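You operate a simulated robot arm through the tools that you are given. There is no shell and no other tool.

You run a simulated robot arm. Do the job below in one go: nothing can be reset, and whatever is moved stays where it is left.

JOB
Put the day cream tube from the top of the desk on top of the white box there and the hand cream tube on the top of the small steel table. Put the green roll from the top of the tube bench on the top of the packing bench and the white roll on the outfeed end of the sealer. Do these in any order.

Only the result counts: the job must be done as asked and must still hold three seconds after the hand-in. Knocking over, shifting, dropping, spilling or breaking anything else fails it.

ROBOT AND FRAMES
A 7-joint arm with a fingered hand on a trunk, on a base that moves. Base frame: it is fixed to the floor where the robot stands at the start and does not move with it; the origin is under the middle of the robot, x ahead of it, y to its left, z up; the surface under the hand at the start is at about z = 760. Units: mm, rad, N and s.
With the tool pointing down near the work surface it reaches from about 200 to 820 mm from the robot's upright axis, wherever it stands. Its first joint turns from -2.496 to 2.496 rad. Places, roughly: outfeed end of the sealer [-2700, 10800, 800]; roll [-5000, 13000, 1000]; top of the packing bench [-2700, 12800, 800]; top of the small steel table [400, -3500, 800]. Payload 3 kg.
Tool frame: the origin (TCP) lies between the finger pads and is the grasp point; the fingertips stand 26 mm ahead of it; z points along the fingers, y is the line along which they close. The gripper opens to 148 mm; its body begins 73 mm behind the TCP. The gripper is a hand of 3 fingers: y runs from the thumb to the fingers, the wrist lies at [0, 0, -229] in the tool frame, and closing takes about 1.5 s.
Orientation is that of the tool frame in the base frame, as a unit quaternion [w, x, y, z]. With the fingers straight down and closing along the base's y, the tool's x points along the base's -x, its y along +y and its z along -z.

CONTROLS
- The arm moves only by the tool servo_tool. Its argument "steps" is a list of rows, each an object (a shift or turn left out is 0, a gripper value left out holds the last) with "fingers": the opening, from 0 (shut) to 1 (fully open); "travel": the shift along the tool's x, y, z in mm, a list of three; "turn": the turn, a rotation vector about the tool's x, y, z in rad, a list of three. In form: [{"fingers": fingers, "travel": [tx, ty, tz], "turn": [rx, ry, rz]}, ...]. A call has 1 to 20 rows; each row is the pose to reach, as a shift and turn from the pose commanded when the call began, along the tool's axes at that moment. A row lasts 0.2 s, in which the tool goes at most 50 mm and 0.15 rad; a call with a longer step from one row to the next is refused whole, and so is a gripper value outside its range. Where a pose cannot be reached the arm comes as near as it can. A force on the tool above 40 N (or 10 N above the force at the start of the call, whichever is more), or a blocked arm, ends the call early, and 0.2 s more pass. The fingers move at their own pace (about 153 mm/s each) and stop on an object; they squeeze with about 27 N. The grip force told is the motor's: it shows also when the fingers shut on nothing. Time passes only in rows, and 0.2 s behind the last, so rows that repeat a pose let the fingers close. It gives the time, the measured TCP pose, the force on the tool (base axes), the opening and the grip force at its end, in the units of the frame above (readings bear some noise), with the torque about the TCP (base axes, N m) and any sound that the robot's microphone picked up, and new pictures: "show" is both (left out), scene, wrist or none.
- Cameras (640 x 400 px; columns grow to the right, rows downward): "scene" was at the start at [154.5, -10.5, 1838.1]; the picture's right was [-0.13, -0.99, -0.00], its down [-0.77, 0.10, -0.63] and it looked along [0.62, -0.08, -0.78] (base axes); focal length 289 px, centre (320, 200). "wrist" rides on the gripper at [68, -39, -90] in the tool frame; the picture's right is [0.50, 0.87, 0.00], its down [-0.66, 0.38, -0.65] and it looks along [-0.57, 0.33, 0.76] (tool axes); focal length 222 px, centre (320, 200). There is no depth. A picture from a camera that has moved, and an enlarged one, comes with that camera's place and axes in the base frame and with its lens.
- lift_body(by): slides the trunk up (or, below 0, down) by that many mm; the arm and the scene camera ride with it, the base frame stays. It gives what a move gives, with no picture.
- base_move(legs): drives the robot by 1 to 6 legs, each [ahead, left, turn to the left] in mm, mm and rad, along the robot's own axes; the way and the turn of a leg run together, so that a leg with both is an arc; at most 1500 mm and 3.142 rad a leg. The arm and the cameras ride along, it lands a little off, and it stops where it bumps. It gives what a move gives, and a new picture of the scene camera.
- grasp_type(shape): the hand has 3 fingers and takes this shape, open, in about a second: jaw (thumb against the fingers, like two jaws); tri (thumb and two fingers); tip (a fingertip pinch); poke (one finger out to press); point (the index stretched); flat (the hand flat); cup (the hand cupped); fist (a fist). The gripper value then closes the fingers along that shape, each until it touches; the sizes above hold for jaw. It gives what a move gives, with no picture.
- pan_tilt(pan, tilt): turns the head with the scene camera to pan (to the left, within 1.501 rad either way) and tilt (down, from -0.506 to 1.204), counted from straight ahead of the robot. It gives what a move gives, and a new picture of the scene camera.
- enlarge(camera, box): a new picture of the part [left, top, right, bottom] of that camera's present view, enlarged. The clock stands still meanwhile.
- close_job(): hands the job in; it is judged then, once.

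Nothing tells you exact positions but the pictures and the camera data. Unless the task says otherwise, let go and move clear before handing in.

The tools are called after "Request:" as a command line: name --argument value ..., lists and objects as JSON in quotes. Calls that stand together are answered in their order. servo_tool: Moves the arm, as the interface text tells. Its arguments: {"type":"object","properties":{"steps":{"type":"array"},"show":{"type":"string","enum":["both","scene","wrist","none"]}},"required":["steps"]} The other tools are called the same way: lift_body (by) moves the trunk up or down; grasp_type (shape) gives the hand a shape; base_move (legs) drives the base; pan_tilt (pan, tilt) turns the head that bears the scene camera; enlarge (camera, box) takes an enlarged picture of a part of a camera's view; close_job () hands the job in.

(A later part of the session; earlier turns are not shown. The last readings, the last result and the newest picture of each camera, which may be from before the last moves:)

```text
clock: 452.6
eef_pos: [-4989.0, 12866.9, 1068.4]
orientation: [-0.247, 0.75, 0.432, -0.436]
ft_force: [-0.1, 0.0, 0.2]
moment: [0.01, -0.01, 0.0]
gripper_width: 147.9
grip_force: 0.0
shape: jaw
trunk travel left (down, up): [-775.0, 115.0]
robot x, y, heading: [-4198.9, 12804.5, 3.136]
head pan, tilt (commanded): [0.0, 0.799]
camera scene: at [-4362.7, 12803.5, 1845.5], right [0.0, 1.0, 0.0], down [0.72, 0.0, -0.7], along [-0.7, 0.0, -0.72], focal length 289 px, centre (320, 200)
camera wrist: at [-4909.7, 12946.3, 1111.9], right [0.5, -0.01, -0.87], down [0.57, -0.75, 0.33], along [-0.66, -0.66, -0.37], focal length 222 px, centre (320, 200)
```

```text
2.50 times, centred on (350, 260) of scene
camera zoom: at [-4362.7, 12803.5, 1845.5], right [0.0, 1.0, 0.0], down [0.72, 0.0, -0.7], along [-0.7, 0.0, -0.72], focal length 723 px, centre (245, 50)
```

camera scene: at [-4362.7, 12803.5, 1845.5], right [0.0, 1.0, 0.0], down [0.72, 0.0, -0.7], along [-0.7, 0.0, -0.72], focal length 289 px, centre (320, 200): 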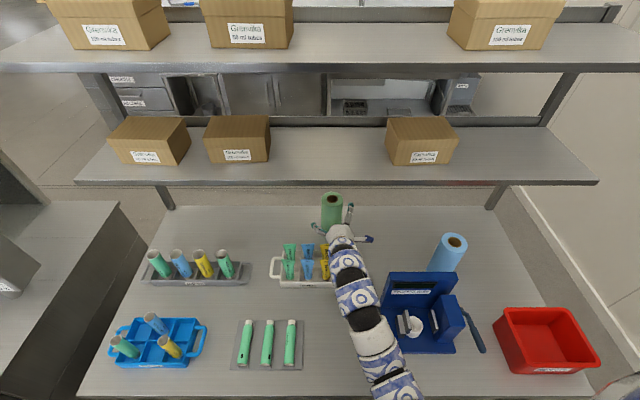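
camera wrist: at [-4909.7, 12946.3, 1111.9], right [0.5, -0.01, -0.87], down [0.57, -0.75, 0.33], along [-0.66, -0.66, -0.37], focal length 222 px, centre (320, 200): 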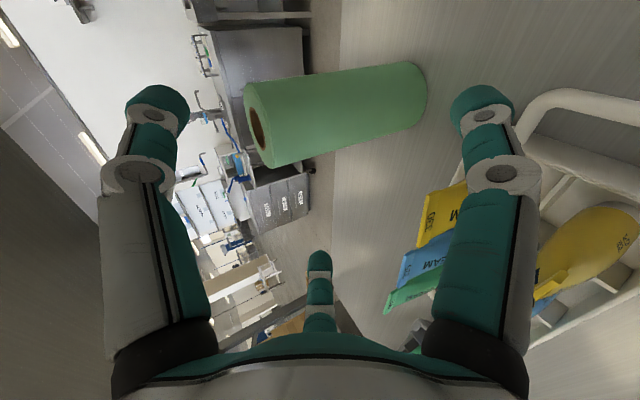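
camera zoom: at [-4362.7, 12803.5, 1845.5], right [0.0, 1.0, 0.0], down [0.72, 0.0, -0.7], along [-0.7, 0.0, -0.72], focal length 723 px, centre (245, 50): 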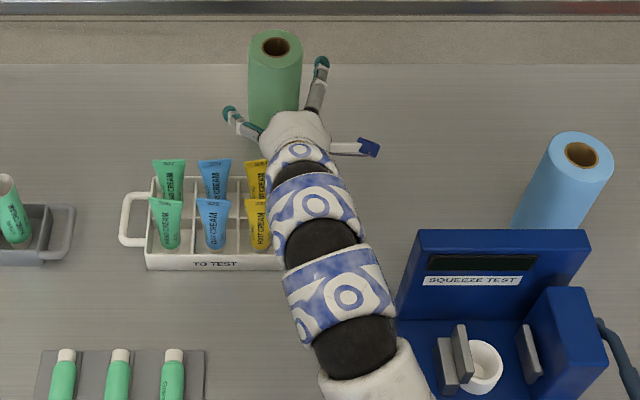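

The roll's axis reads [-5124, 12853] with top at z≈1062; the hand is lined up. I advance along the tool axis to just short of the grasp and check.

Request:
servo_tool --steps '[{"travel": [1, 0, 25]}, {"travel": [1, 0, 50]}, {"travel": [2, 0, 75]}, {"travel": [2, 0, 95]}, {"travel": [3, 0, 110]}, {"travel": [3, 0, 110]}]' --show "both"

Request:
enlarge --camera "scene" --box '[290, 170, 400, 280]'

```text
clock: 454.1
eef_pos: [-5083.4, 12869.0, 1008.2]
orientation: [-0.247, 0.75, 0.432, -0.436]
ft_force: [0.1, -0.4, -0.6]
moment: [-0.01, 0.01, 0.0]
gripper_width: 147.8
grip_force: 0.2
shape: jaw
trunk travel left (down, up): [-775.0, 115.0]
robot x, y, heading: [-4204.1, 12803.6, 3.137]
head pan, tilt (commanded): [0.0, 0.799]
camera scene: at [-4363.2, 12804.3, 1845.5], right [0.0, 1.0, 0.0], down [0.72, 0.0, -0.7], along [-0.7, 0.0, -0.72], focal length 289 px, centre (320, 200)
camera wrist: at [-5004.9, 12948.5, 1053.0], right [0.5, -0.01, -0.87], down [0.57, -0.75, 0.33], along [-0.65, -0.66, -0.37], focal length 222 px, centre (320, 200)
```

scene: 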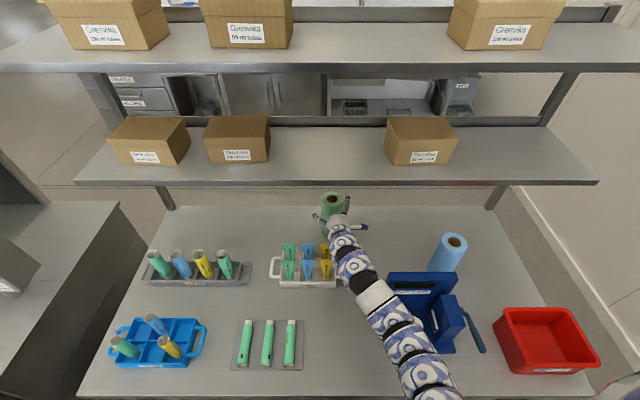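
wrist: 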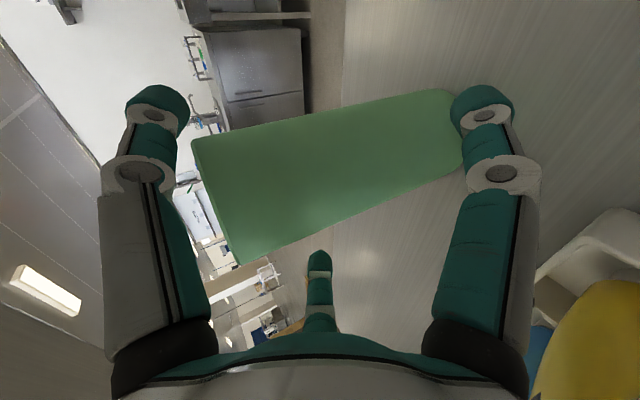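

```text
3.64 times, centred on (345, 225) of scene
camera zoom: at [-4363.2, 12804.3, 1845.5], right [0.0, 1.0, 0.0], down [0.72, 0.0, -0.7], along [-0.7, 0.0, -0.72], focal length 1051 px, centre (229, 109)
```

zoom: 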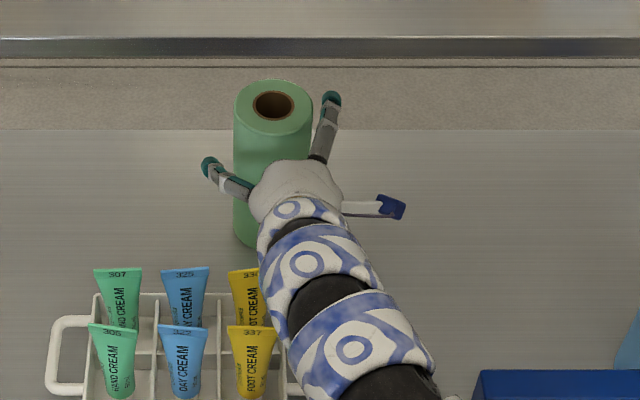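

Request:
servo_tool --steps '[{"travel": [0, -1, 10]}, {"travel": [-1, -2, 20]}, {"travel": [-1, -2, 29]}, {"travel": [-2, -3, 36]}, {"travel": [-2, -3, 36]}]' --show "both"

Request:
enlarge --camera "scene" --box '[290, 170, 400, 280]'

```text
clock: 455.2
eef_pos: [-5117.5, 12869.7, 996.9]
orientation: [-0.248, 0.751, 0.43, -0.436]
ft_force: [0.4, 0.2, -0.4]
moment: [0.01, -0.02, -0.02]
gripper_width: 148.1
grip_force: 0.0
shape: jaw
trunk travel left (down, up): [-775.0, 115.0]
robot x, y, heading: [-4203.9, 12802.8, 3.136]
head pan, tilt (commanded): [0.0, 0.799]
camera scene: at [-4363.2, 12804.2, 1845.4], right [0.0, 1.0, 0.0], down [0.72, 0.0, -0.7], along [-0.7, 0.0, -0.72], focal length 289 px, centre (320, 200)
camera wrist: at [-5038.4, 12948.7, 1040.7], right [0.5, -0.01, -0.87], down [0.57, -0.75, 0.33], along [-0.65, -0.66, -0.37], focal length 222 px, centre (320, 200)
```

scene: 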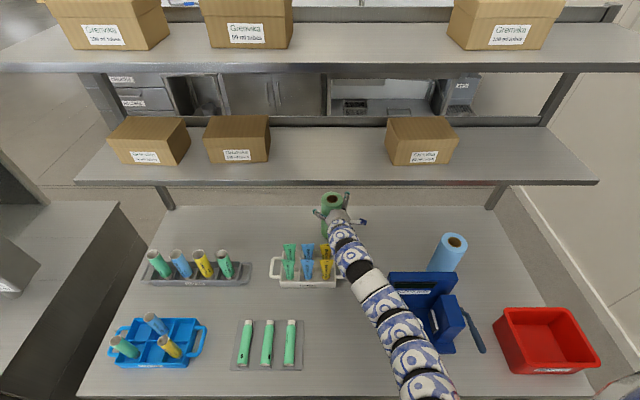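
wrist: 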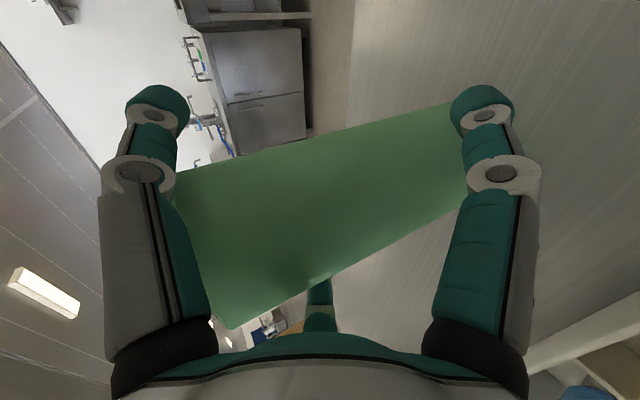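

```text
3.64 times, centred on (345, 225) of scene
camera zoom: at [-4363.2, 12804.2, 1845.4], right [0.0, 1.0, 0.0], down [0.72, 0.0, -0.7], along [-0.7, 0.0, -0.72], focal length 1051 px, centre (229, 109)
```

zoom: 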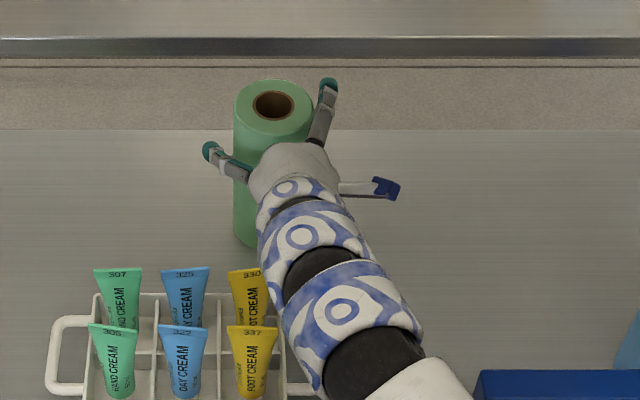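

The hand surrounds the green roll with one finger on each side as planned and no contact forces. I close the fingers.

Request:
servo_tool --steps '[{"fingers": 0.85}, {"fingers": 0.7}, {"fingers": 0.55}, {"fingers": 0.4}, {"fingers": 0.2}, {"fingers": 0.0}, {"fingers": 0.0}, {"fingers": 0.0}, {"fingers": 0.0}, {"fingers": 0.0}]' --show "both"

Request:
enlarge --camera "scene" --box '[290, 170, 400, 280]'

```text
clock: 457.4
eef_pos: [-5115.7, 12870.2, 996.1]
orientation: [-0.247, 0.75, 0.431, -0.436]
ft_force: [-1.3, 1.1, 7.2]
moment: [-0.26, -0.03, 0.0]
gripper_width: 74.7
grip_force: 26.8
shape: jaw
trunk travel left (down, up): [-775.0, 115.0]
robot x, y, heading: [-4202.2, 12804.6, 3.142]
head pan, tilt (commanded): [0.0, 0.799]
camera scene: at [-4362.5, 12804.3, 1845.5], right [0.0, 1.0, 0.0], down [0.72, 0.0, -0.7], along [-0.7, 0.0, -0.72], focal length 289 px, centre (320, 200)
camera wrist: at [-5038.0, 12948.7, 1041.1], right [0.5, -0.01, -0.87], down [0.57, -0.75, 0.33], along [-0.65, -0.66, -0.37], focal length 222 px, centre (320, 200)
```

scene: 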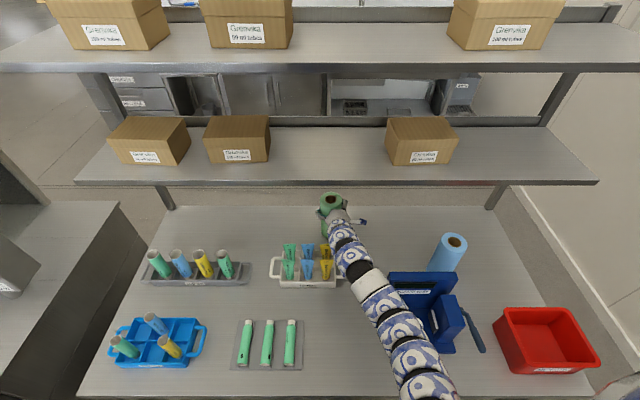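
wrist: 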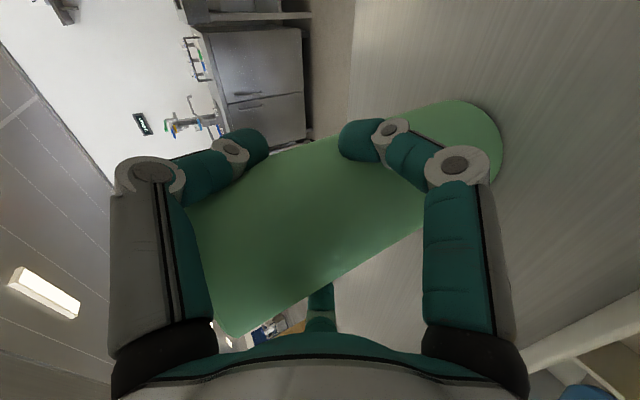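

```text
3.64 times, centred on (345, 225) of scene
camera zoom: at [-4362.5, 12804.3, 1845.5], right [0.0, 1.0, 0.0], down [0.72, 0.0, -0.7], along [-0.7, 0.0, -0.72], focal length 1051 px, centre (229, 109)
```

zoom: 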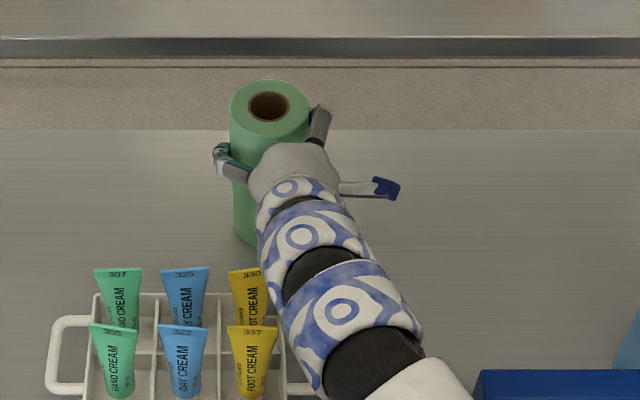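

Gripped at 75 mm. I lift 30 mm straight up and check whether the roll stays upright in the hand.

Request:
servo_tool --steps '[{"travel": [-2.2, -3.7, -2.5]}, {"travel": [-6.6, -11.2, -7.5]}, {"travel": [-13.2, -22.4, -14.9]}, {"travel": [-13.2, -22.4, -14.9]}, {"travel": [-13.2, -22.4, -14.9]}]' --show "both"

Request:
enlarge --camera "scene" --box '[290, 170, 400, 280]'

```text
clock: 458.6
eef_pos: [-5116.5, 12869.3, 1027.4]
orientation: [-0.246, 0.75, 0.432, -0.436]
ft_force: [0.2, 0.7, -1.8]
moment: [0.07, -0.01, -0.01]
gripper_width: 72.3
grip_force: 26.7
shape: jaw
trunk travel left (down, up): [-775.0, 115.0]
robot x, y, heading: [-4199.5, 12804.0, 3.137]
head pan, tilt (commanded): [0.0, 0.799]
camera scene: at [-4363.6, 12804.3, 1845.4], right [0.0, 1.0, 0.0], down [0.72, 0.0, -0.7], along [-0.7, 0.0, -0.72], focal length 289 px, centre (320, 200)
camera wrist: at [-5038.4, 12947.8, 1070.4], right [0.5, -0.01, -0.87], down [0.57, -0.75, 0.33], along [-0.65, -0.66, -0.37], focal length 222 px, centre (320, 200)
```

scene: 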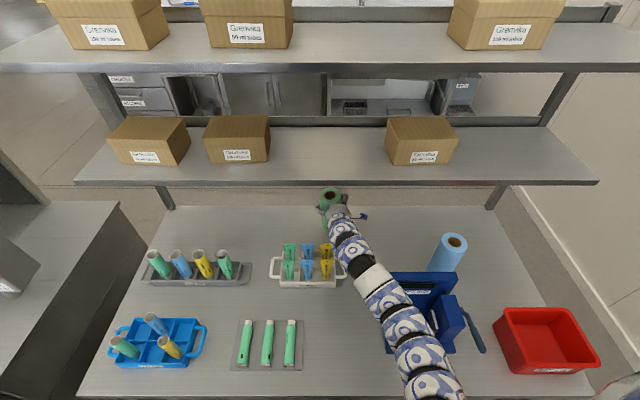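
wrist: 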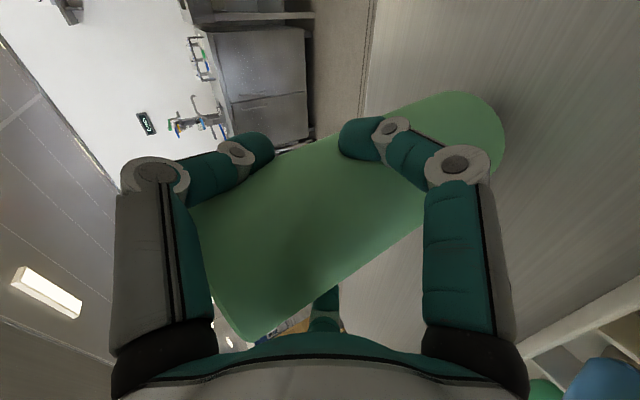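

```text
3.64 times, centred on (345, 225) of scene
camera zoom: at [-4363.6, 12804.3, 1845.4], right [0.0, 1.0, 0.0], down [0.72, 0.0, -0.7], along [-0.7, 0.0, -0.72], focal length 1051 px, centre (229, 109)
```

zoom: 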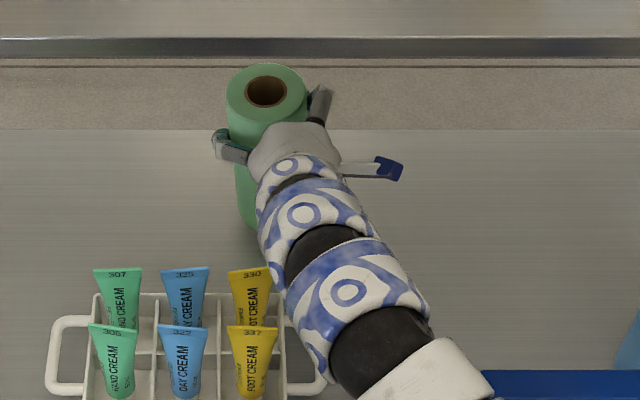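

The roll came up, leaning only slightly. I continue up and out past the shelf lip, keeping it above the tubes.

Request:
servo_tool --steps '[{"travel": [-7.7, -13.1, -8.7]}, {"travel": [-15.4, -26.2, -17.4]}, {"travel": [-18.8, -31.9, -39]}, {"travel": [-22.2, -37.6, -60.7]}, {"travel": [-28, -47.3, -78.2]}, {"travel": [-33.8, -57, -95.6]}, {"travel": [-39.2, -66.2, -113.2]}, {"travel": [-39.2, -66.2, -113.2]}]' --show "both"

Request:
enlarge --camera "scene" --box '[270, 150, 420, 300]'

```text
clock: 460.4
eef_pos: [-5056.5, 12871.0, 1151.4]
orientation: [-0.246, 0.75, 0.432, -0.436]
ft_force: [-0.3, -0.2, -1.7]
moment: [0.04, -0.01, -0.04]
gripper_width: 71.8
grip_force: 27.0
shape: jaw
trunk travel left (down, up): [-775.0, 115.0]
robot x, y, heading: [-4200.8, 12807.5, 3.14]
head pan, tilt (commanded): [0.0, 0.799]
camera scene: at [-4363.8, 12804.3, 1845.4], right [0.0, 1.0, 0.0], down [0.72, 0.0, -0.7], along [-0.7, 0.0, -0.72], focal length 289 px, centre (320, 200)
camera wrist: at [-4977.7, 12949.5, 1194.2], right [0.5, -0.01, -0.87], down [0.57, -0.75, 0.33], along [-0.65, -0.66, -0.37], focal length 222 px, centre (320, 200)
```

scene: 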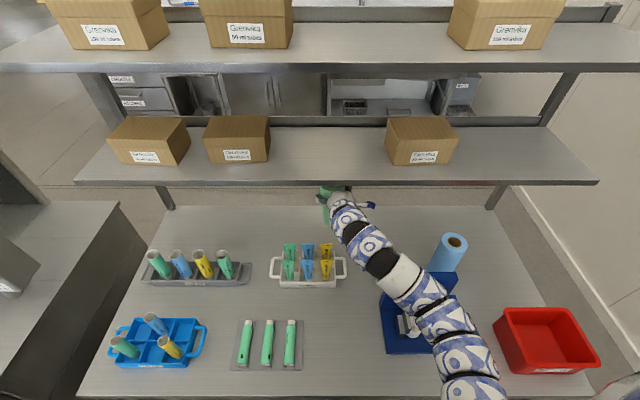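
wrist: 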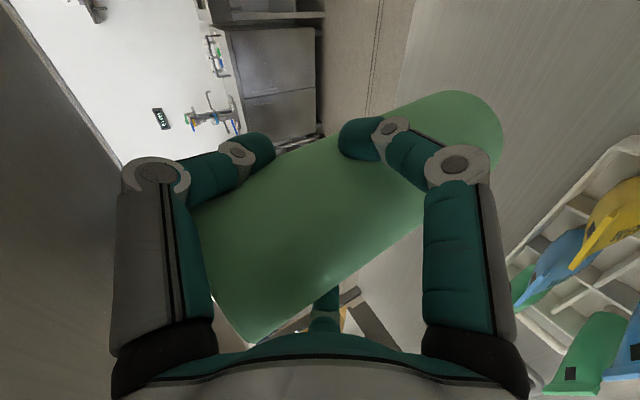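

```text
2.67 times, centred on (345, 225) of scene
camera zoom: at [-4363.8, 12804.3, 1845.4], right [0.0, 1.0, 0.0], down [0.72, 0.0, -0.7], along [-0.7, 0.0, -0.72], focal length 771 px, centre (253, 133)
```

zoom: 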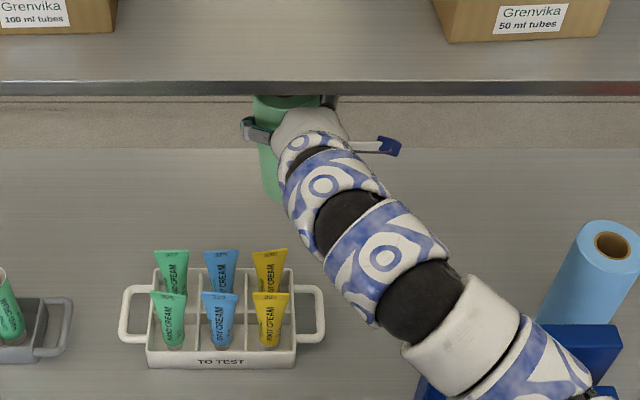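

Request:
servo_tool --steps '[{"travel": [7.4, 12.9, -26]}, {"travel": [17.4, 30.1, -60.8]}, {"travel": [27.3, 47.3, -95.5]}, {"travel": [37.2, 64.5, -130.2]}, {"travel": [47.1, 81.7, -164.9]}, {"travel": [52, 90.3, -182.3]}, {"travel": [52, 90.3, -182.3]}]' --show "both"

Request:
enlarge --camera "scene" --box '[270, 150, 450, 330]'

```text
clock: 462.1
eef_pos: [-4926.4, 12870.8, 1149.2]
orientation: [-0.246, 0.751, 0.431, -0.436]
ft_force: [-0.5, 0.6, -1.5]
moment: [0.03, -0.02, 0.04]
gripper_width: 71.6
grip_force: 26.9
shape: jaw
out of reach, approached as far as the arm can: row 4, 5, 6, 7
trunk travel left (down, up): [-775.0, 115.0]
robot x, y, heading: [-4203.6, 12806.5, 3.137]
head pan, tilt (commanded): [0.0, 0.799]
camera scene: at [-4363.3, 12804.4, 1845.4], right [0.0, 1.0, 0.0], down [0.72, 0.0, -0.7], along [-0.7, 0.0, -0.72], focal length 289 px, centre (320, 200)
camera wrist: at [-4848.1, 12949.1, 1193.1], right [0.5, -0.01, -0.87], down [0.57, -0.75, 0.33], along [-0.65, -0.66, -0.37], focal length 222 px, centre (320, 200)
```

scene: 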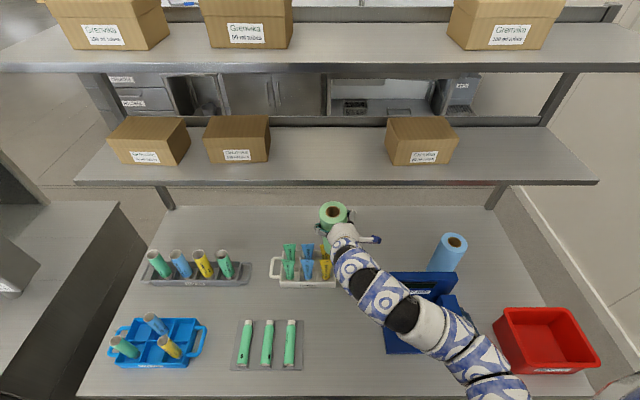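
wrist: 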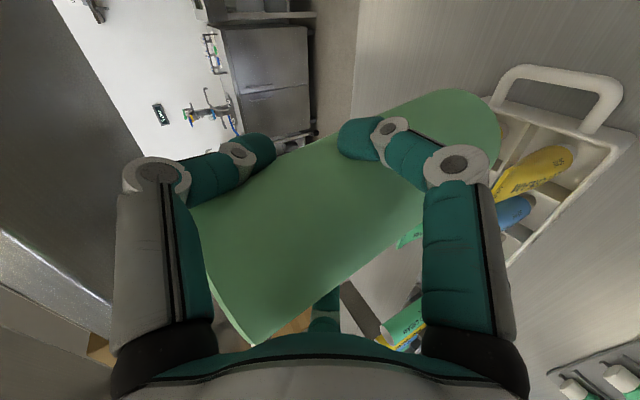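

```text
2.22 times, centred on (360, 240) of scene
camera zoom: at [-4363.3, 12804.4, 1845.4], right [0.0, 1.0, 0.0], down [0.72, 0.0, -0.7], along [-0.7, 0.0, -0.72], focal length 642 px, centre (231, 111)
```

zoom: 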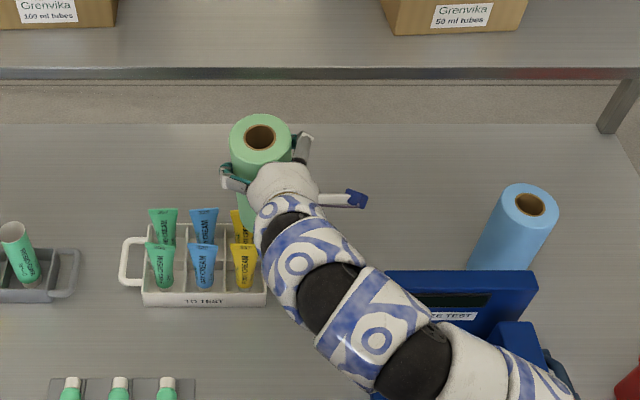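

The roll is out from under the shelf. I back the base straight away from the bench.

Request:
base_move --legs '[[-450, 0, 0]]'

Request:
servo_tool --steps '[{"travel": [0, 0, 0]}]' --show "both"

Request:
enlarge --camera "scene" --box '[230, 150, 430, 330]'

```text
clock: 464.8
eef_pos: [-4474.7, 12870.6, 1149.9]
orientation: [-0.247, 0.751, 0.43, -0.436]
ft_force: [-0.6, 0.2, -2.4]
moment: [0.06, -0.04, -0.02]
gripper_width: 71.6
grip_force: 27.3
shape: jaw
trunk travel left (down, up): [-775.0, 115.0]
robot x, y, heading: [-3751.4, 12803.1, 3.133]
head pan, tilt (commanded): [0.0, 0.799]
camera scene: at [-3911.2, 12803.7, 1845.5], right [0.0, 1.0, 0.0], down [0.72, 0.0, -0.7], along [-0.7, 0.0, -0.72], focal length 289 px, centre (320, 200)
```

scene: 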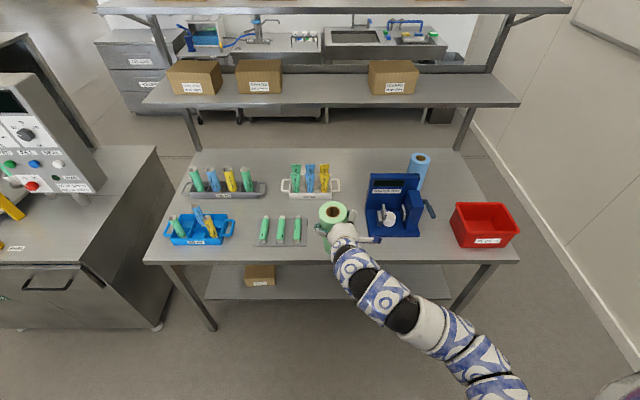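

```text
clock: 465.2
eef_pos: [-4475.0, 12871.6, 1148.1]
orientation: [-0.247, 0.752, 0.43, -0.435]
ft_force: [0.3, -0.6, -2.3]
moment: [0.02, -0.03, -0.01]
gripper_width: 71.7
grip_force: 26.8
shape: jaw
trunk travel left (down, up): [-775.0, 115.0]
robot x, y, heading: [-3747.9, 12806.0, 3.14]
head pan, tilt (commanded): [0.0, 0.799]
camera scene: at [-3911.8, 12803.7, 1845.4], right [0.0, 1.0, 0.0], down [0.72, 0.0, -0.7], along [-0.7, 0.0, -0.72], focal length 289 px, centre (320, 200)
camera wrist: at [-4396.3, 12949.6, 1192.9], right [0.5, -0.01, -0.87], down [0.57, -0.75, 0.33], along [-0.66, -0.66, -0.37], focal length 222 px, centre (320, 200)
```

scene: 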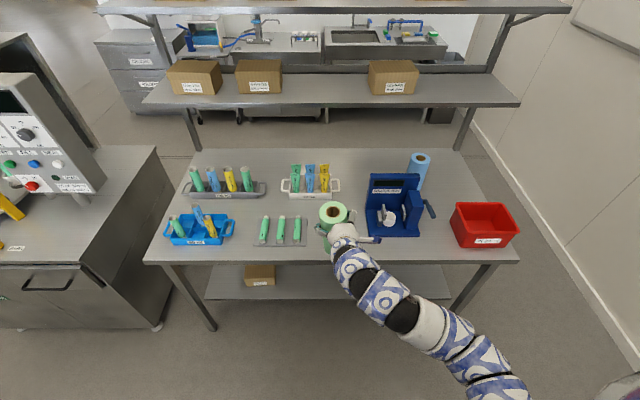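
wrist: 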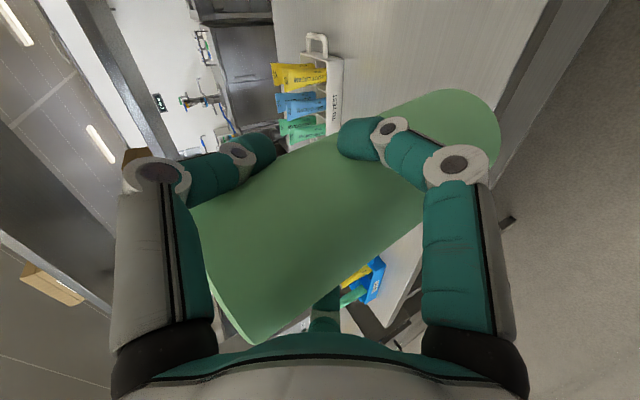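

```text
2.22 times, centred on (330, 240) of scene
camera zoom: at [-3911.8, 12803.7, 1845.4], right [0.0, 1.0, 0.0], down [0.72, 0.0, -0.7], along [-0.7, 0.0, -0.72], focal length 642 px, centre (298, 111)
```

zoom: 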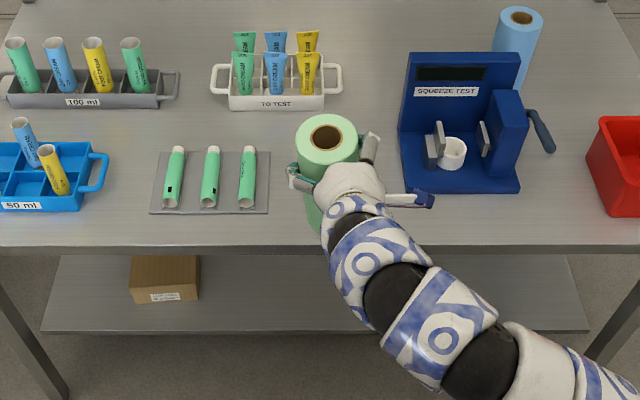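

The green roll is secure and nothing on the bench was disturbed. I return sideways and backwards through the passage by the wall to the front of the packing bench, still facing -x.

Request:
base_move --legs '[[-200, 0, 0], [0, -1225, 0]]'

Request:
base_move --legs '[[-1100, 0, 0], [-1100, 0, 0]]'

Request:
pan_tilt --pan 0.6 --tilt 0.7

```text
clock: 472.5
eef_pos: [-4272.7, 14086.0, 1150.0]
orientation: [-0.247, 0.751, 0.43, -0.435]
ft_force: [-1.5, 0.3, -1.9]
moment: [0.07, -0.03, -0.02]
gripper_width: 71.5
grip_force: 27.5
shape: jaw
trunk travel left (down, up): [-775.0, 115.0]
robot x, y, heading: [-3551.8, 14017.7, 3.133]
head pan, tilt (commanded): [0.0, 0.799]
camera scene: at [-3709.5, 14017.5, 1845.4], right [0.01, 1.0, 0.0], down [0.72, 0.0, -0.7], along [-0.7, 0.0, -0.72], focal length 289 px, centre (320, 200)
```

scene: 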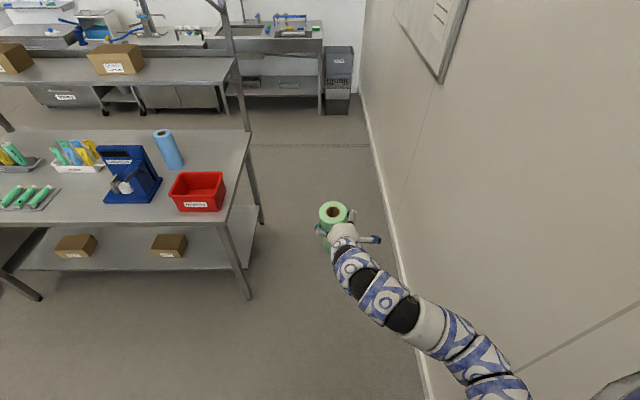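

```text
clock: 483.3
eef_pos: [-2083.7, 14075.6, 1148.5]
orientation: [-0.246, 0.75, 0.432, -0.436]
ft_force: [-0.1, 0.7, -2.5]
moment: [0.08, 0.0, 0.0]
gripper_width: 71.1
grip_force: 27.0
shape: jaw
trunk travel left (down, up): [-775.0, 115.0]
robot x, y, heading: [-1358.7, 14012.6, -3.138]
head pan, tilt (commanded): [0.0, 0.799]
camera scene: at [-1521.1, 14010.0, 1845.5], right [0.0, 1.0, 0.0], down [0.72, 0.0, -0.7], along [-0.7, 0.0, -0.72], focal length 289 px, centre (320, 200)
```

scene: 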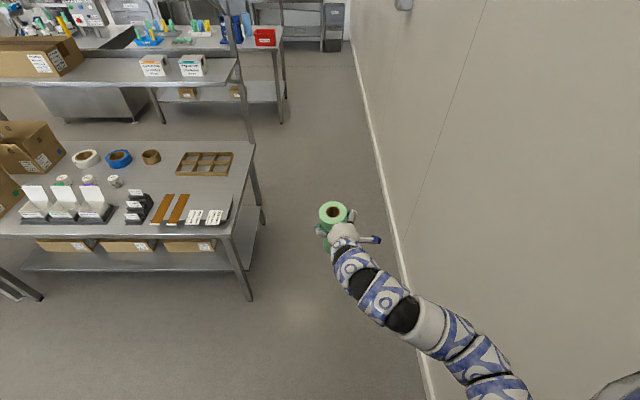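

```text
clock: 484.3
eef_pos: [-2084.6, 14075.7, 1148.8]
orientation: [-0.247, 0.75, 0.432, -0.435]
ft_force: [0.5, -0.9, -3.3]
moment: [0.03, 0.0, 0.0]
gripper_width: 71.2
grip_force: 27.0
shape: jaw
trunk travel left (down, up): [-775.0, 115.0]
robot x, y, heading: [-1362.7, 14011.4, -3.141]
head pan, tilt (commanded): [0.6, 0.7]
camera scene: at [-1511.1, 13962.1, 1853.6], right [-0.56, 0.83, 0.0], down [0.53, 0.36, -0.76], along [-0.63, -0.43, -0.64], focal length 289 px, centre (320, 200)
```

scene: 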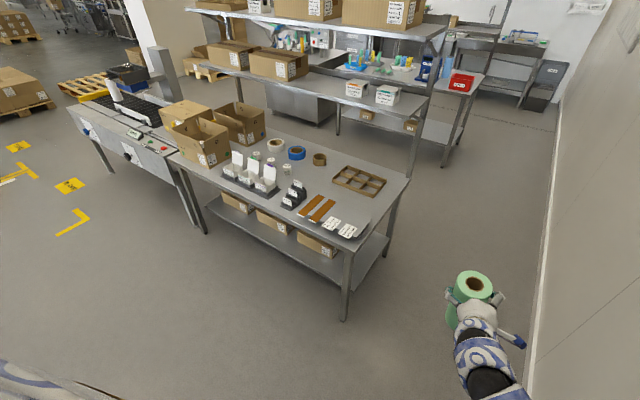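

Request:
enlarge --camera "scene" --box '[150, 90, 430, 290]'

Request:
base_move --legs '[[0, 1000, 0]]'

Request:
pan_tilt --pan 0.0 --tilt 0.8

Request:
enlarge --camera "scene" --box '[100, 100, 560, 330]'

```text
2.00 times, centred on (290, 190) of scene
camera zoom: at [-1511.1, 13962.1, 1853.6], right [-0.56, 0.83, 0.0], down [0.53, 0.36, -0.76], along [-0.63, -0.43, -0.64], focal length 578 px, centre (380, 220)
```

zoom: 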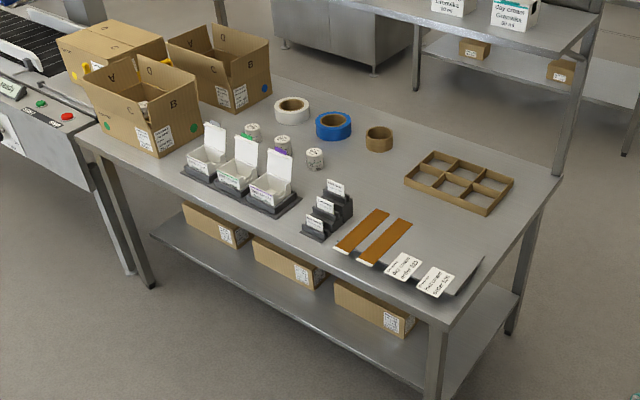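

```text
clock: 489.5
eef_pos: [-2084.9, 13080.0, 1149.3]
orientation: [-0.246, 0.75, 0.433, -0.436]
ft_force: [1.0, -0.2, -1.6]
moment: [0.05, -0.04, -0.02]
gripper_width: 71.2
grip_force: 26.5
shape: jaw
trunk travel left (down, up): [-775.0, 115.0]
robot x, y, heading: [-1356.9, 13014.8, -3.146]
head pan, tilt (commanded): [0.6, 0.7]
camera scene: at [-1510.4, 12967.2, 1853.7], right [-0.57, 0.82, 0.0], down [0.53, 0.36, -0.76], along [-0.63, -0.43, -0.64], focal length 289 px, centre (320, 200)
```

scene: 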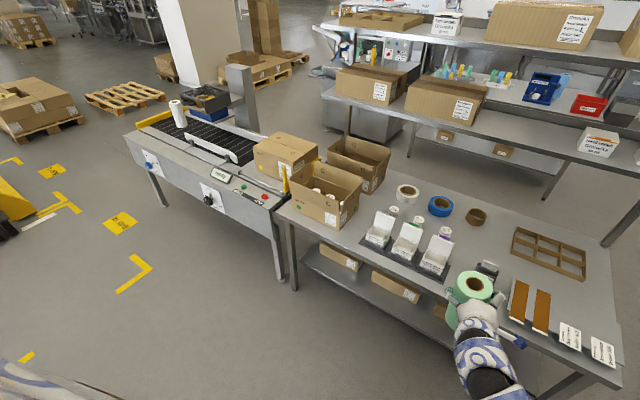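

```text
clock: 490.5
eef_pos: [-2084.6, 13080.3, 1149.6]
orientation: [-0.246, 0.75, 0.432, -0.436]
ft_force: [-0.2, 0.1, -2.4]
moment: [0.06, -0.03, -0.01]
gripper_width: 71.3
grip_force: 26.6
shape: jaw
trunk travel left (down, up): [-775.0, 115.0]
robot x, y, heading: [-1359.6, 13013.5, -3.142]
head pan, tilt (commanded): [0.0, 0.799]
camera scene: at [-1521.0, 13015.6, 1845.4], right [0.0, 1.0, 0.0], down [0.72, 0.0, -0.7], along [-0.7, 0.0, -0.72], focal length 289 px, centre (320, 200)
```

scene: 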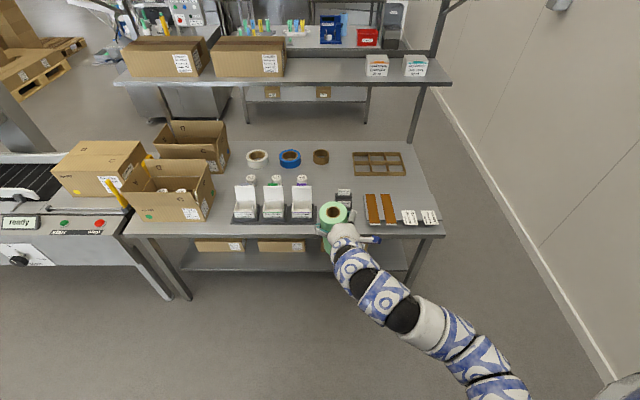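

```text
1.39 times, centred on (330, 215) of scene
camera zoom: at [-1521.0, 13015.6, 1845.4], right [0.0, 1.0, 0.0], down [0.72, 0.0, -0.7], along [-0.7, 0.0, -0.72], focal length 402 px, centre (306, 179)
```

zoom: 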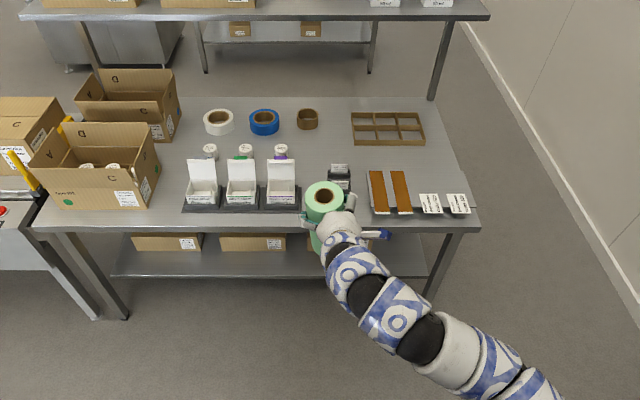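

The packing bench has a clear patch around [-2690, 13075], between the tape rolls, the wooden tray and the label boxes. I enlarge the view to judge how the roll hangs in the hand.

Request:
enlarge --camera "scene" --box '[290, 180, 400, 290]'

Request:
enlarge --camera "scene" --box '[220, 130, 450, 250]'

```text
3.64 times, centred on (345, 235) of scene
camera zoom: at [-1521.0, 13015.6, 1845.4], right [0.0, 1.0, 0.0], down [0.72, 0.0, -0.7], along [-0.7, 0.0, -0.72], focal length 1051 px, centre (229, 73)
```

zoom: 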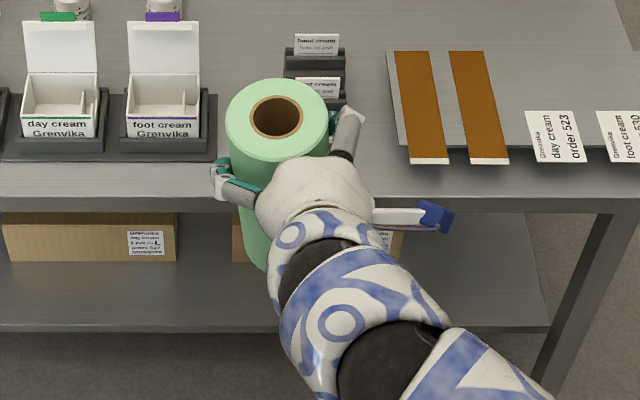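

```text
2.78 times, centred on (335, 190) of scene
camera zoom: at [-1521.0, 13015.6, 1845.4], right [0.0, 1.0, 0.0], down [0.72, 0.0, -0.7], along [-0.7, 0.0, -0.72], focal length 804 px, centre (278, 228)
```

zoom: 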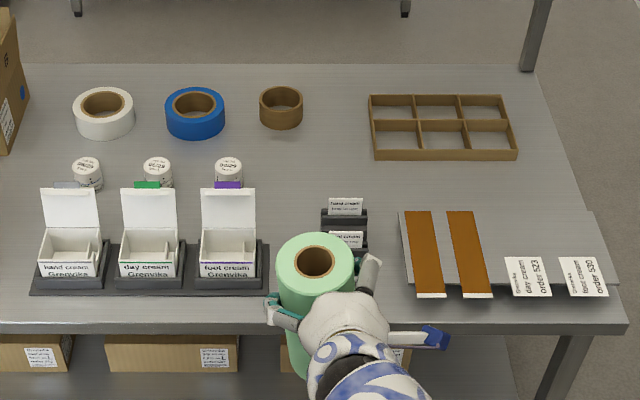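

The roll leans about 6° (top toward -y/+x). I correct the hand's tilt by that amount here in free space and check.

Request:
servo_tool --steps '[{"turn": [-0.05, 0, 0.045]}, {"turn": [-0.101, 0, 0.089]}, {"turn": [-0.101, 0, 0.089]}, {"turn": [-0.101, 0, 0.089]}]' --show "both"

Request:
enlarge --camera "scene" --box '[290, 180, 400, 290]'

```text
clock: 491.5
eef_pos: [-2085.4, 13080.8, 1149.7]
orientation: [-0.187, 0.78, 0.42, -0.423]
ft_force: [-0.6, -0.2, -1.4]
moment: [0.09, -0.05, -0.02]
gripper_width: 71.0
grip_force: 27.5
shape: jaw
trunk travel left (down, up): [-775.0, 115.0]
robot x, y, heading: [-1359.6, 13013.2, -3.138]
head pan, tilt (commanded): [0.0, 0.799]
camera scene: at [-1521.1, 13015.6, 1845.4], right [0.0, 1.0, 0.0], down [0.72, 0.0, -0.7], along [-0.7, 0.0, -0.72], focal length 289 px, centre (320, 200)
camera wrist: at [-2010.0, 13163.8, 1191.0], right [0.57, -0.09, -0.81], down [0.53, -0.71, 0.46], along [-0.62, -0.7, -0.36], focal length 222 px, centre (320, 200)
```

scene: 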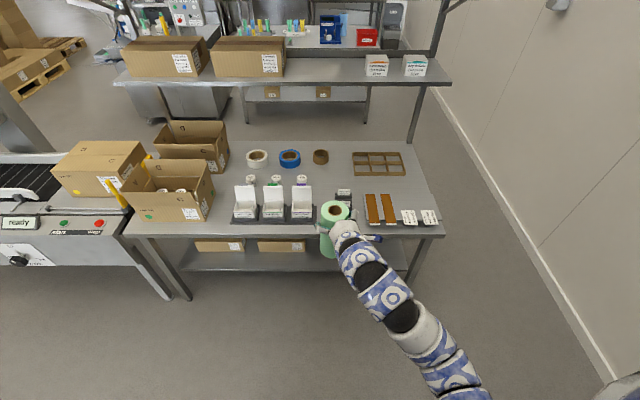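
wrist: 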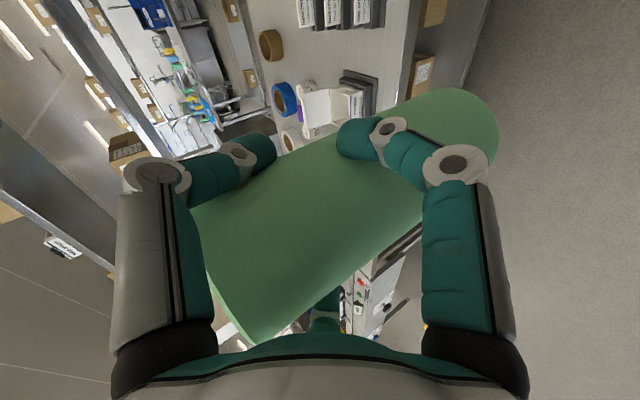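

```text
3.64 times, centred on (345, 235) of scene
camera zoom: at [-1521.1, 13015.6, 1845.4], right [0.0, 1.0, 0.0], down [0.72, 0.0, -0.7], along [-0.7, 0.0, -0.72], focal length 1051 px, centre (229, 73)
```

zoom: 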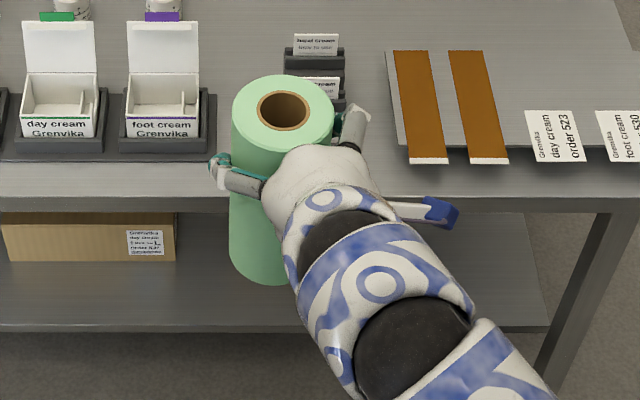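

Now the roll hangs upright. I drive up to the packing bench with the roll above everything on it.

Request:
base_move --legs '[[480, 0, 0]]'

Request:
servo_tool --steps '[{"travel": [0, 0, 0]}]' --show "both"

Request:
enlarge --camera "scene" --box '[230, 170, 430, 350]'

```text
clock: 494.3
eef_pos: [-2571.7, 13076.5, 1147.9]
orientation: [-0.188, 0.78, 0.42, -0.424]
ft_force: [0.2, -0.2, -2.1]
moment: [0.05, -0.04, 0.0]
gripper_width: 71.4
grip_force: 26.9
shape: jaw
trunk travel left (down, up): [-775.0, 115.0]
robot x, y, heading: [-1845.1, 13013.5, -3.138]
head pan, tilt (commanded): [0.0, 0.799]
camera scene: at [-2006.9, 13014.1, 1845.3], right [0.0, 1.0, 0.0], down [0.72, 0.0, -0.7], along [-0.7, 0.0, -0.72], focal length 289 px, centre (320, 200)
```

scene: 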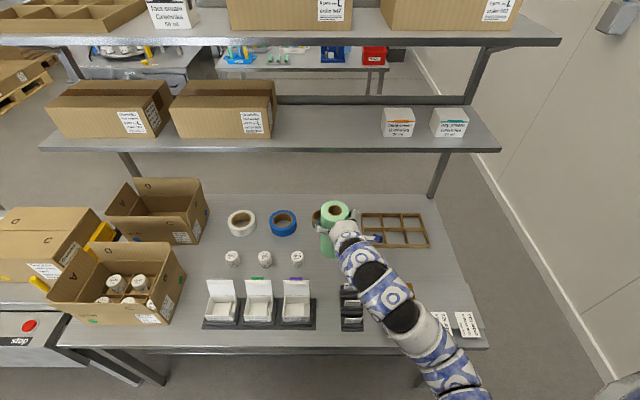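

```text
clock: 494.7
eef_pos: [-2570.4, 13078.1, 1148.5]
orientation: [-0.188, 0.78, 0.421, -0.424]
ft_force: [-0.2, 0.3, -1.6]
moment: [0.03, -0.03, -0.01]
gripper_width: 71.2
grip_force: 26.8
shape: jaw
trunk travel left (down, up): [-775.0, 115.0]
robot x, y, heading: [-1844.9, 13013.0, -3.136]
head pan, tilt (commanded): [0.0, 0.799]
camera scene: at [-2006.3, 13014.1, 1845.4], right [0.0, 1.0, 0.0], down [0.72, 0.0, -0.7], along [-0.7, 0.0, -0.72], focal length 289 px, centre (320, 200)
camera wrist: at [-2495.6, 13161.0, 1190.8], right [0.57, -0.09, -0.81], down [0.54, -0.71, 0.46], along [-0.62, -0.7, -0.36], focal length 222 px, centre (320, 200)
```

scene: 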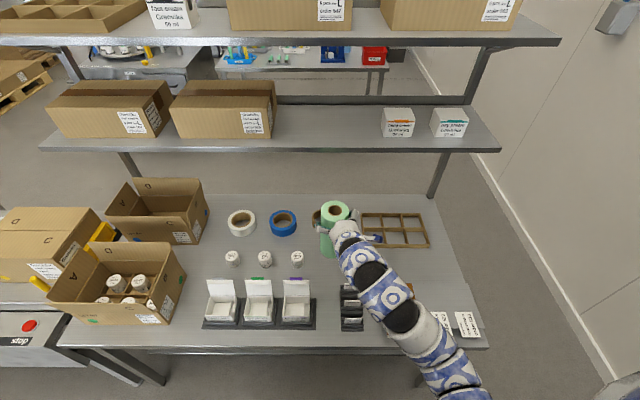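
wrist: 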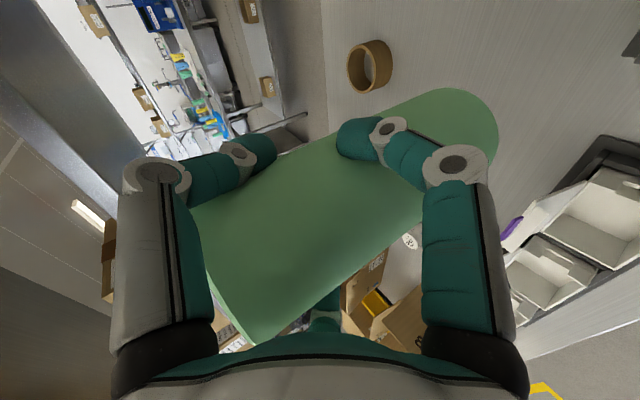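

```text
2.22 times, centred on (330, 260) of scene
camera zoom: at [-2006.3, 13014.1, 1845.4], right [0.0, 1.0, 0.0], down [0.72, 0.0, -0.7], along [-0.7, 0.0, -0.72], focal length 642 px, centre (298, 67)
```

zoom: 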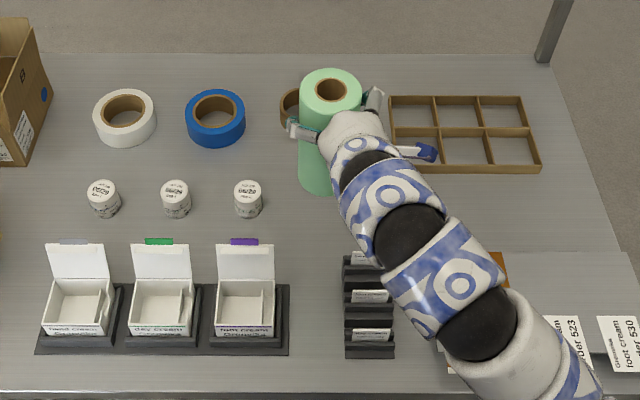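

From two views the packing bench top is z≈750, and the patch around [-2720, 13075] is free. I move the roll over it.

Request:
servo_tool --steps '[{"travel": [-6.6, -20.7, 29.2]}, {"travel": [-13.2, -41.4, 58.4]}, {"travel": [-19.8, -62.1, 87.7]}, {"travel": [-26.4, -82.8, 116.9]}, {"travel": [-26.4, -82.8, 116.9]}]' --show "both"

Request:
enlarge --camera "scene" --box '[230, 150, 430, 330]'

```text
clock: 495.9
eef_pos: [-2714.6, 13095.9, 1148.3]
orientation: [-0.187, 0.779, 0.422, -0.424]
ft_force: [0.4, 0.4, -1.1]
moment: [0.05, -0.02, -0.03]
gripper_width: 70.1
grip_force: 27.3
shape: jaw
trunk travel left (down, up): [-775.0, 115.0]
robot x, y, heading: [-1847.1, 13015.1, -3.133]
head pan, tilt (commanded): [0.0, 0.799]
camera scene: at [-2005.7, 13014.2, 1845.4], right [0.0, 1.0, 0.0], down [0.72, 0.0, -0.7], along [-0.7, 0.0, -0.72], focal length 289 px, centre (320, 200)
camera wrist: at [-2640.9, 13179.2, 1190.9], right [0.57, -0.09, -0.81], down [0.54, -0.71, 0.46], along [-0.62, -0.7, -0.36], focal length 222 px, centre (320, 200)
```

scene: 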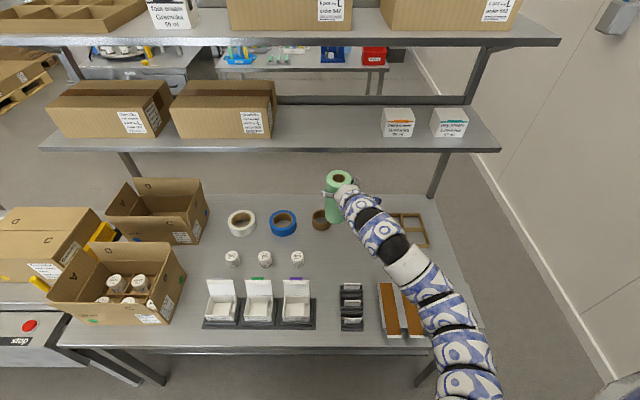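
wrist: 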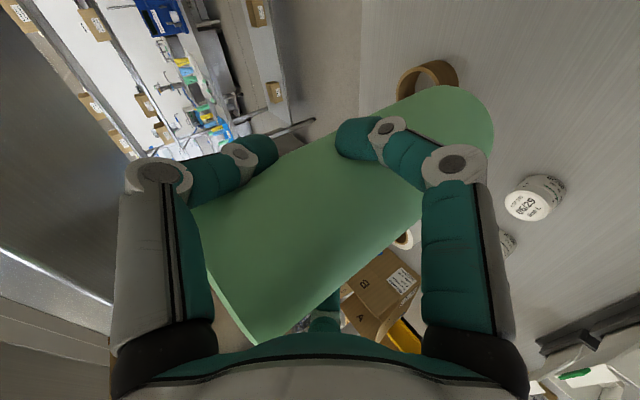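

```text
2.22 times, centred on (330, 240) of scene
camera zoom: at [-2005.7, 13014.2, 1845.4], right [0.0, 1.0, 0.0], down [0.72, 0.0, -0.7], along [-0.7, 0.0, -0.72], focal length 642 px, centre (298, 111)
```

zoom: 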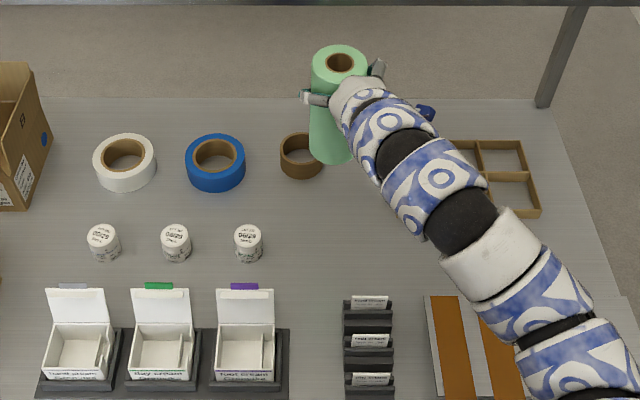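

Request:
servo_tool --steps '[{"travel": [20.1, 25.9, 22.8]}, {"travel": [40.2, 51.8, 45.6]}, {"travel": [60.4, 77.6, 68.4]}, {"travel": [80.5, 103.5, 91.2]}, {"travel": [95.6, 122.9, 108.3]}, {"travel": [103.1, 132.6, 116.9]}, {"travel": [103.1, 132.6, 116.9]}]' --show "both"

Request:
enlarge --camera "scene" --box '[230, 150, 430, 330]'

```text
clock: 497.5
eef_pos: [-2715.1, 13095.0, 943.3]
orientation: [-0.188, 0.78, 0.42, -0.424]
ft_force: [0.1, -0.1, -2.2]
moment: [0.04, -0.01, -0.01]
gripper_width: 70.0
grip_force: 26.9
shape: jaw
trunk travel left (down, up): [-775.0, 115.0]
robot x, y, heading: [-1840.2, 13015.1, -3.14]
head pan, tilt (commanded): [0.0, 0.799]
camera scene: at [-2006.1, 13014.1, 1845.4], right [0.0, 1.0, 0.0], down [0.72, 0.0, -0.7], along [-0.7, 0.0, -0.72], focal length 289 px, centre (320, 200)
camera wrist: at [-2639.9, 13178.9, 986.3], right [0.57, -0.09, -0.81], down [0.54, -0.71, 0.46], along [-0.62, -0.7, -0.36], focal length 222 px, centre (320, 200)
```

scene: 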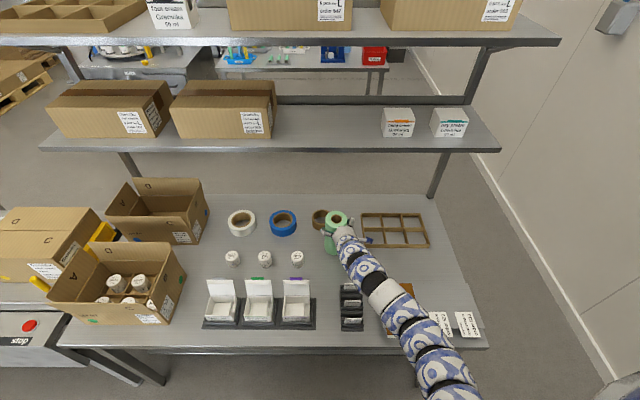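
wrist: 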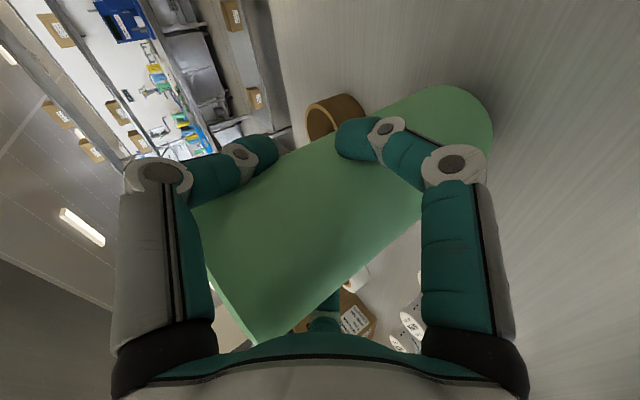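

```text
2.22 times, centred on (330, 240) of scene
camera zoom: at [-2006.1, 13014.1, 1845.4], right [0.0, 1.0, 0.0], down [0.72, 0.0, -0.7], along [-0.7, 0.0, -0.72], focal length 642 px, centre (298, 111)
```

zoom: 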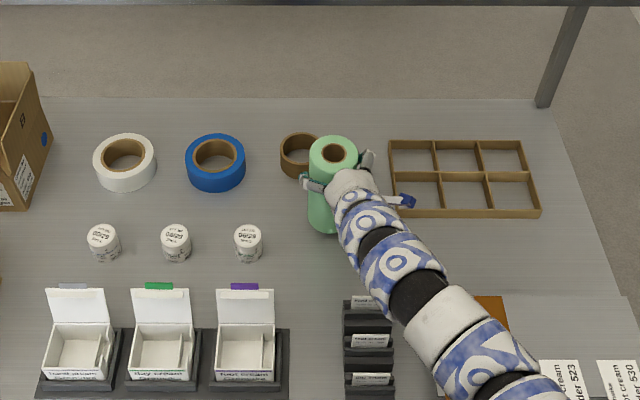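

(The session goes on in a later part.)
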